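You operate a simulated robot arm through the tools that you are given. There is no shell and no other tool. Be economical: measure what you need, move in short steps, check, and stop when the job is done.

Carry out the task below with a simulated robot arm. There is one attempt and no reset: what you move stays moved.

TASK
Turn the winder dial to 2.

It is judged by the outcome, as a careful person would: the job done as asked, and still so three seconds after it is handed in. It fails if anything else is knocked over, pushed out of place, dropped, spilled or broken.

THE ROBOT
A 7-joint arm with a two-finger parallel gripper, fixed in place. Base frame: the origin is at the foot of the arm, x ahead of it, y to its left, z up. Lengths are in cm, angles in rad, forces in N, time in s.
Its first joint turns from -1.152 to 1.152 rad. Payload 2.6 kg.
Tool frame: the origin (TCP) lies between the finger pads and is the grasp point; the fingertips stand 3 cm ahead of it; z points along the fingers, y is the line along which they close. The gripper opens to 9.4 cm. The fingers are 2.8 cm wide and 1 cm thick; the gripper's body (5 by 9.6 cm) begins 5.5 cm behind the TCP.
Orientation is told as [roll, pitch, yaw] about the base's x, y, z axes, in that order, counted from this pose: with the fingers straight down and closing along the base's y, the tool's x points along the base's -x, its y along +y and its z along -z.

THE INTERFACE
- The arm moves only by the tool arm_command. Its argument "deltas" is a list of rows, each a list of 7 numbers: the shift along the base's x, y, z in cm, then the turn, a rotation vector about the base's x, y, z in rad, then the gripper command, from -1 (fully open) to 1 (shut), values between in proportion. In form: [[dx, dy, dz, ax, ay, az, jaw], ...]. A call has 1 to 10 rows; each row is the pose to reach, as a shift and turn from the pose commanded when the call began. A row lasts 0.2 s, in which the tool goes at most 5 cm and 0.15 rad; a call with a longer step from one row to the next is refused whole, and so is a gripper value outside its range. A pose out of reach is approached as far as the arm can. The call stops where the force on the tool passes 40 N (or 10 N more than at its start, if that is more) or the arm is blocked; 0.2 s more then pass. The fingers move at their own pace (about 7.2 cm/s each) and stop on an object; they squeeze with about 42 N. The grip force told is the motor's: it shows also when the fingers shut on nothing. Time passes only in rows, and 0.2 s behind the last, so rows that repeat a pose let the fingers close. It gives the time, the measured TCP pose, the force on the tool (base axes), the opening and the grip force at its end, in the units of the frame above (readings bear some noise).
- Cameras (640 x 400 px; columns grow to the right, rows downward): "scene" is fixed at [2.48, 42.99, 57.92]; the picture's right is [-0.85, -0.52, 0.00], its down [-0.21, 0.35, -0.91] and it looks along [0.47, -0.78, -0.41] (base axes); focal length 329 px, centre (320, 200). "wrist" rides on the gripper at [-3.7, 0, -5.8] in the tool frame; the picture's right is [0.00, -1.00, 0.00], its down [0.97, 0.00, -0.24] and it looks along [0.24, 0.00, 0.97] (tool axes); focal length 218 px, centre (320, 200).
- capture(camera): a new picture of that camera. No time passes.
- locate(camera, pixels): for up to 12 pixels [column, row] of the newest picture of that camera ("zoom" is the newest enlarged one), the place [x, y, z] in the base frame of the surface seen there, good to about 0.3 cm, but the place of the scene camera against the robot may be out by one fixed shift of up to 1.2 cm in any direction. No time passes.
- close_up(camera, box): a new picture of the part [left, top, right, bottom] of that camera's present view, enlarged. No time passes.
- sign_off(): hands the job in; it is judged then, once.

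Work in short steps. Measure before you move; look again where a grasp or a placing could have gone wrong, and mend it. You have 60 turns and 26 pictures in all, those below and enlarged ones among them. Open the gripper and draw the arm clear of the work before you hand the job in, unless the task says otherwise; then end with one line.

The tools are called after "Emit:" as a command line: name --pt "numbers of a row" for each row, then --argument value for the rest, lists and objects as JSON in quotes. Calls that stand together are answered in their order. arm_command: Moves the arm, as the interface text tells. Its arguments: {"type":"object","properties":{"deltas":{"type":"array","items":{"type":"array","items":{"type":"number"}}}},"required":["deltas"]} The other tools are called the same way: capture (camera) takes a picture; locate (camera, pixels) gives the place of the surface under pixels of a picture; close_up (camera, box) takes an enlarged picture of a part of a camera's view; sign_off () hands the job in.

At the start:

```text
t: 0.0
position: [32.6, -15.72, 38.2]
orientation: [0.001, 0.0, -0.001]
wrist_force: [-0.9, -0.6, 0.7]
finger_gap: 9.4
grip_force: 0.1
```

scene: 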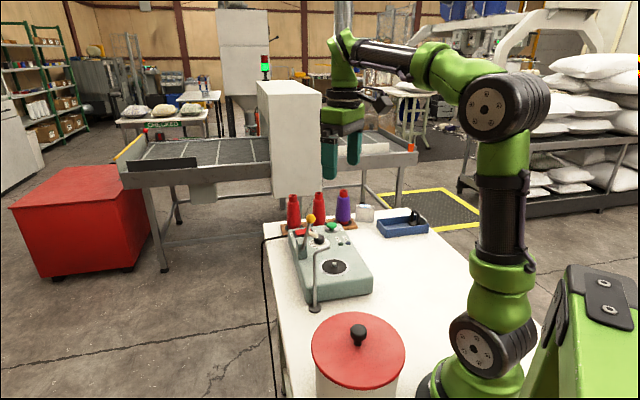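
wrist: 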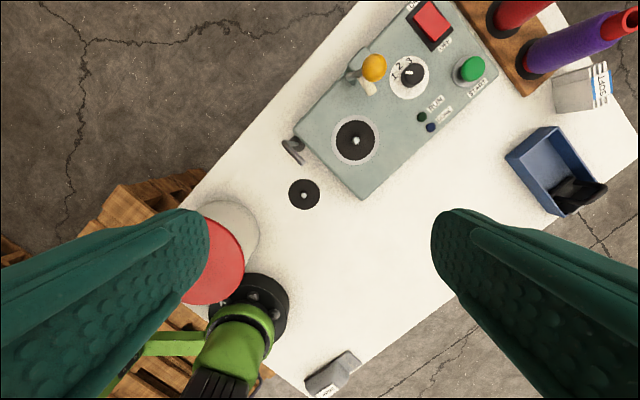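

The wrist view shows a numbered dial near (409,76) with a black knob. I take close-ups of it and locate it.

Emit:
close_up --camera "wrist" --box '[330, 10, 490, 110]'

Emit:
close_up --camera "scene" --box '[270, 180, 398, 320]'

Emit:
locate --camera "wrist" --pixels '[[411, 75], [397, 92], [356, 140], [374, 67], [472, 68], [450, 40], [380, 115], [432, 25]]'

```text
4.00 times, centred on (410, 60) of wrist
```

zoom: 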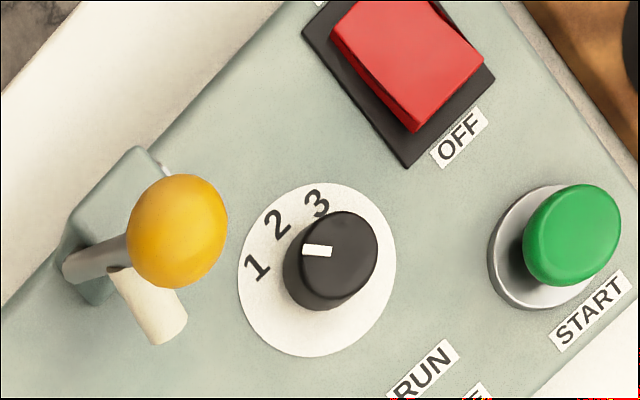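

```text
2.86 times, centred on (334, 250) of scene
```

zoom: 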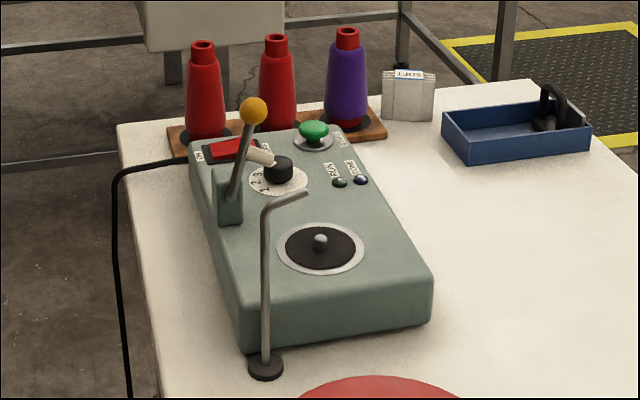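

```text
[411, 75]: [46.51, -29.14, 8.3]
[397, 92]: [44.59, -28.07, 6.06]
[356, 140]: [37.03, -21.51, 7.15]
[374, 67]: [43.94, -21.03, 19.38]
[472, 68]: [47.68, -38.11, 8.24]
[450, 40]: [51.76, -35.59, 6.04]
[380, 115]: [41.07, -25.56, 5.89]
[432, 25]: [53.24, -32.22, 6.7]
```

The depth puts the knob top near z 8.3 and the panel near z 6, which doesn't fit a table at z 7.5. I check table and panel points with both cameras before moving.

Emit:
locate --camera "wrist" --pixels '[[300, 280], [400, 210], [340, 250], [420, 118], [480, 190], [304, 194], [295, 150], [560, 90], [510, 20], [340, 115]]'

Emit:
locate --camera "zoom" --pixels '[[278, 163], [300, 185], [320, 240], [360, 205], [475, 250], [254, 110], [262, 157], [272, 203], [313, 130], [230, 215]]'

```text
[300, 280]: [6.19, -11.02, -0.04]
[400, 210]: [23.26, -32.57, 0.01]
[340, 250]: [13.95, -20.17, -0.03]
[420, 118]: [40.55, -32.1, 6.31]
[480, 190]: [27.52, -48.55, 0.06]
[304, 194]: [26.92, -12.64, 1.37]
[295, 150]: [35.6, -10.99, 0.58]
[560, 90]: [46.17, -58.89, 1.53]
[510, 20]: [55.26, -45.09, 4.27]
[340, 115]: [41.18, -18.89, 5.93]
```

```text
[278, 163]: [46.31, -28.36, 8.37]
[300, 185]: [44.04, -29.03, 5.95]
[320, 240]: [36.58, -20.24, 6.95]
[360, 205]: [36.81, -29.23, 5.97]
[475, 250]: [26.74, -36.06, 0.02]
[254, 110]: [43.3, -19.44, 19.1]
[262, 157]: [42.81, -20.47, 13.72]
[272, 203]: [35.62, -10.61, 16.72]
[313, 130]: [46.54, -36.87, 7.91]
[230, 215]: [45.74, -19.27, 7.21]
```

The table is really at z≈0 and the panel at z≈6. The knob centre is about (46.8,-29.7), with its top at 8.3 and the pointer at 1. I check the spool heights, then move above the knob at a safe height.

Emit:
locate --camera "zoom" --pixels '[[203, 50], [277, 45], [348, 40], [205, 100], [278, 100], [346, 90], [228, 150], [404, 80]]'

Emit:
arm_command --pt "3 -3 -2 0 0 0 -0.3" --pt "6 -6 -5 0 0 0 -0.3" --pt "9 -9 -8 0 0 0 -0.3" --pt "12 -12 -11 0 0 0 -0.3" --pt "14.2 -14 -14 0 0 0 -0.3" --pt "14.2 -14 -16 0 0 0 -0.3"

Emit:
capture --camera "wrist"

```text
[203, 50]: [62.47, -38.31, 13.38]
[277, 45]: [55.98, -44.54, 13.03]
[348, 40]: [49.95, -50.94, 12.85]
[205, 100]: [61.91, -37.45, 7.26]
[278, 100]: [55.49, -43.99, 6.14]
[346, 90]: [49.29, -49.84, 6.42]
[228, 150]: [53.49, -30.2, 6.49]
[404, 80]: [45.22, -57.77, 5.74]
```

```text
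refused: row 2 steps farther than a row can; nothing moved
```

```text
21 pictures are left
```

wrist: 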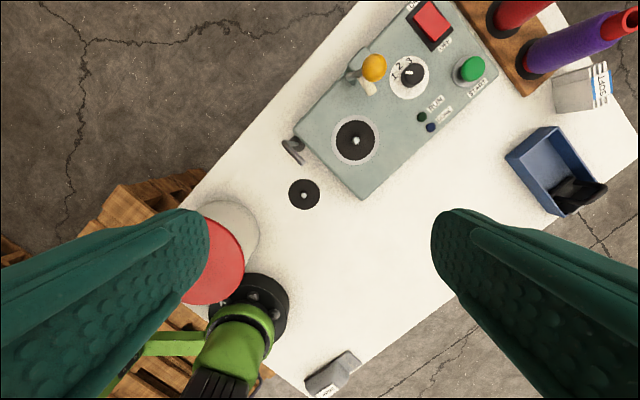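

The step was too long, so nothing moved. The spools top out near z 13.4 and stand well away from the knob. I repeat the move in smaller steps.

Emit:
arm_command --pt "2 -2 -2 0 0 0 -0.3" --pt "4 -4 -4 0 0 0 -0.3" --pt "6.2 -6.2 -6 0 0 0 -0.3" --pt "8.4 -8.4 -8 0 0 0 -0.3" --pt "10.6 -10.6 -10 0 0 0 -0.3" --pt "12.6 -12.6 -12 0 0 0 -0.3" --pt "14.2 -14 -14 0 0 0 -0.3"

Emit:
capture --camera "wrist"

```text
t: 1.6
position: [46.73, -29.56, 24.18]
orientation: [0.001, 0.001, -0.001]
wrist_force: [0.0, 0.2, 0.5]
finger_gap: 6.13
grip_force: 0.1
```

```text
20 pictures are left
```

wrist: 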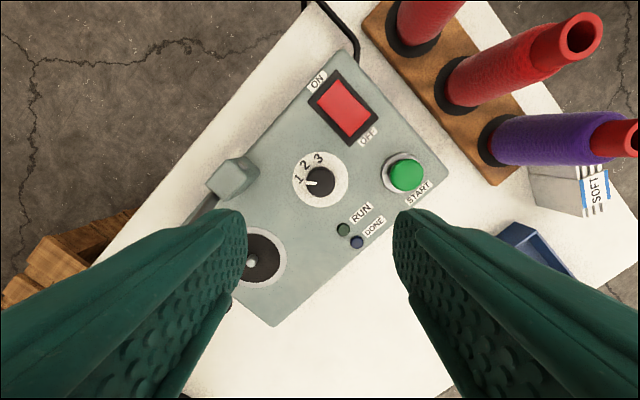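

The knob is centred at about (320,182). I enlarge it to measure the angles.

Emit:
close_up --camera "wrist" --box '[272, 150, 368, 210]'

```text
6.67 times, centred on (320, 180) of wrist
```

zoom: 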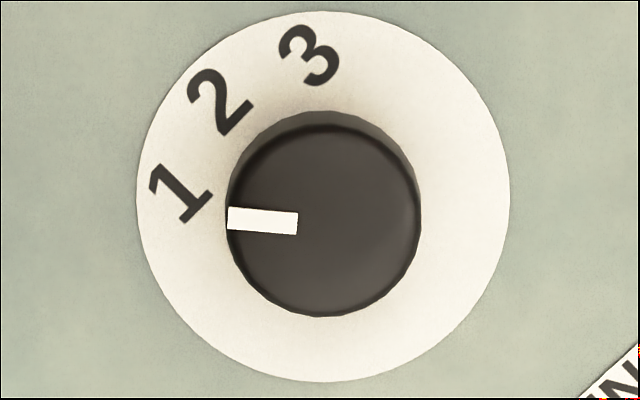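

The dial centre is (46.8,-29.6) and the knob is about 2.9 cm wide. The pointer sits about 3° above left and the "2" about 43°, so the knob needs about -0.70 rad. I pre-turn +0.35 and descend to TCP z 9.6, staying open.

Emit:
arm_command --pt "0 0 -2 0 0 0.12 -0.3" --pt "0 0 -4 0 0 0.24 -0.3" --pt "0 0 -6 0 0 0.35 -0.3" --pt "0 0 -8 0 0 0.35 -0.3" --pt "0 0 -10 0 0 0.35 -0.3" --pt "0 0 -12 0 0 0.35 -0.3" --pt "0 0 -13.2 0 0 0.35 -0.3" --pt "0 0 -14.2 0 0 0.35 -0.3" --pt "0 0 -14.6 0 0 0.35 -0.3"

Emit:
capture --camera "scene"

Emit:
capture --camera "wrist"

```text
t: 3.6
position: [46.71, -29.64, 9.55]
orientation: [-0.001, -0.001, 0.351]
wrist_force: [-0.2, 0.2, 0.3]
finger_gap: 6.11
grip_force: 0.1
```

```text
18 pictures are left
```

scene: 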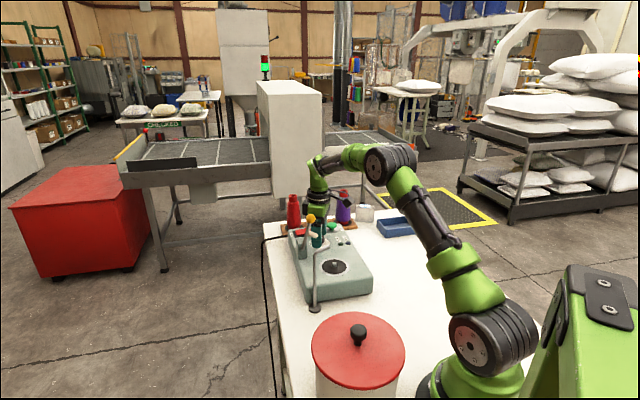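

```text
17 pictures are left
```

wrist: 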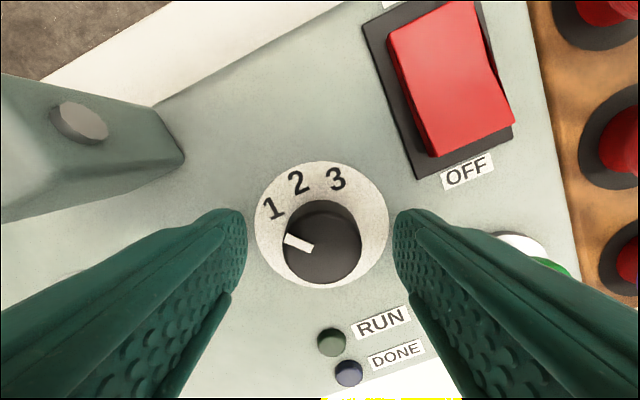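

The knob lies between the fingers with clear space around it. I close on it.

Emit:
arm_command --pt "0 0 0 0 0 0 0.3" --pt "0 0 0 0 0 0 0.6" --pt "0 0 0 0 0 0 0.6" --pt "0 0 0 0 0 0 0.6"

```text
t: 4.6
position: [46.72, -29.66, 9.67]
orientation: [-0.005, -0.001, 0.351]
wrist_force: [5.3, -8.1, -6.8]
finger_gap: 3.11
grip_force: 44.9
```

The fingers are on the knob at a gap of 3.1 cm, with a small side load. I turn it -0.70 rad.

Emit:
arm_command --pt "0 0 0 0 0 -0.1 0.6" --pt "0 0 0 0 0 -0.2 0.6" --pt "0 0 0 0 0 -0.3 0.6" --pt "0 0 0 0 0 -0.4 0.6" --pt "0 0 0 0 0 -0.5 0.6" --pt "0 0 0 0 0 -0.6 0.6" --pt "0 0 0 0 0 -0.7 0.6" --pt "0 0 0 0 0 -0.7 0.6"

Emit:
close_up --camera "wrist" --box '[224, 140, 416, 300]'

```text
t: 6.4
position: [46.61, -29.7, 9.68]
orientation: [0.001, 0.003, -0.355]
wrist_force: [-24.8, 2.6, 13.3]
finger_gap: 3.11
grip_force: 45.5
```

```text
2.50 times, centred on (320, 220) of wrist
```

zoom: 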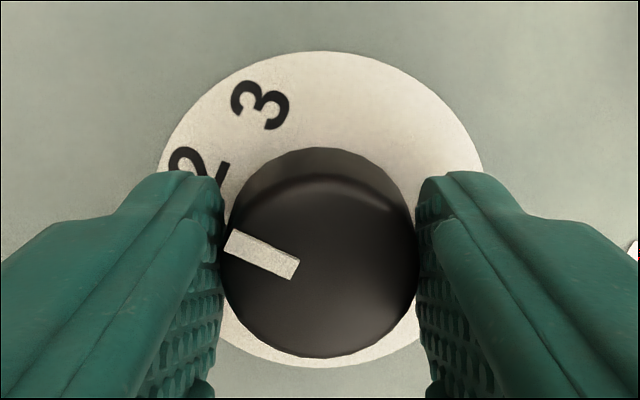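

The mark slopes about 22° and the "2" lies at about 21° from the dial centre, so they line up. I release and lift a little to check.

Emit:
arm_command --pt "0 0 0 0 0 0 0.0" --pt "0 0 0 0 0 0 -0.3" --pt "0 0 0 0 0 0 -0.3" --pt "0 0 2 0 0 0 -0.3" --pt "0 0 4 0 0 0 -0.3" --pt "0 0 7 0 0 0.1 -0.3" --pt "0 0 10 0 0 0.2 -0.3" --pt "0 0 13 0 0 0.3 -0.3" --pt "0 0 14.6 0 0 0.35 -0.3"

Emit:
close_up --camera "wrist" --box '[272, 150, 368, 210]'

Emit:
capture --camera "wrist"

```text
t: 8.4
position: [46.7, -29.71, 24.28]
orientation: [0.001, 0.0, 0.002]
wrist_force: [-0.3, -0.1, 0.5]
finger_gap: 6.08
grip_force: 0.0
```

```text
6.67 times, centred on (320, 180) of wrist
```

zoom: 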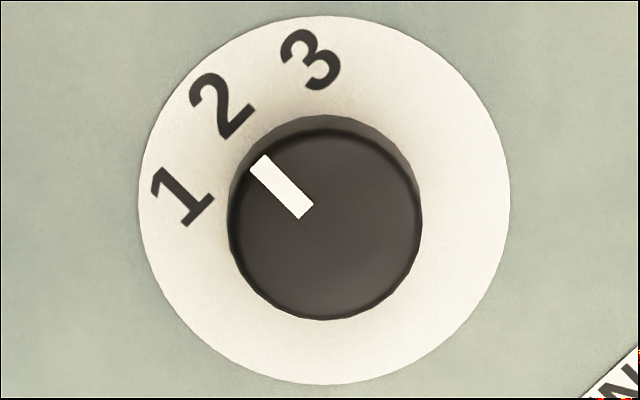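

```text
14 pictures are left
```

wrist: 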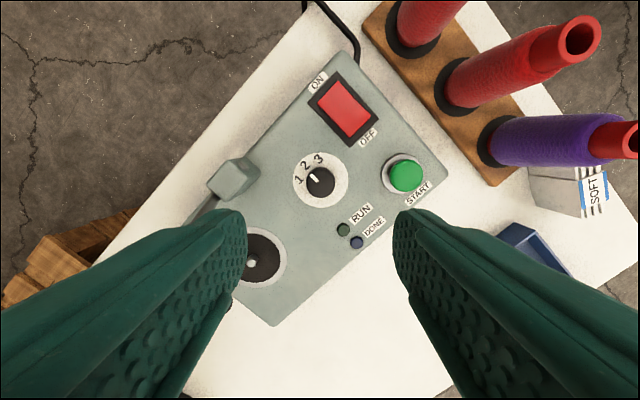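

The pointer is now at about 45° and the "2" at about 43°, and nothing else has moved. I open fully and draw the arm back and up.

Emit:
arm_command --pt "0 0 3 0 0 0 -1" --pt "-2 2 6 0 0 0 -1" --pt "-4 4 9 0 0 0 -1" --pt "-7 6 11 0 0 0 -1" --pt "-10 8 13 0 0 0 -1" --pt "-13 10 14 0 0 0 -1" --pt "-14 13 14 0 0 0 -1"

Emit:
close_up --camera "scene" --box '[270, 180, 398, 320]'

```text
t: 10.0
position: [32.83, -16.81, 38.35]
orientation: [-0.001, 0.002, -0.001]
wrist_force: [-0.1, -0.8, -0.5]
finger_gap: 9.41
grip_force: 0.2
```

```text
2.86 times, centred on (334, 250) of scene
```

zoom: 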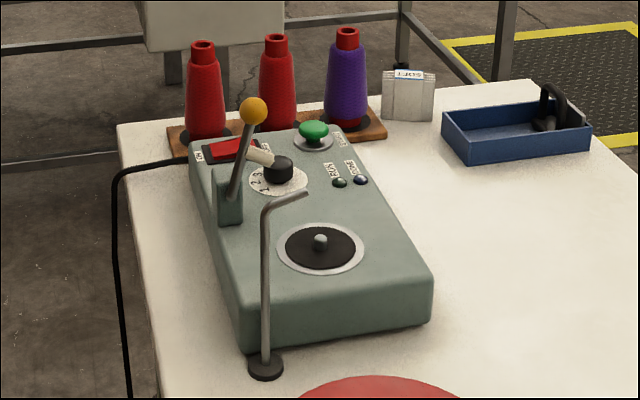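

The scene matches the starting picture apart from the dial, and the arm is clear. I hand the job in.

Emit:
sign_off

```text
The job is handed in.
```

The winder dial now points to 2 (within about 3° in the last close-up); nothing else was moved, and the arm is clear with the gripper open.
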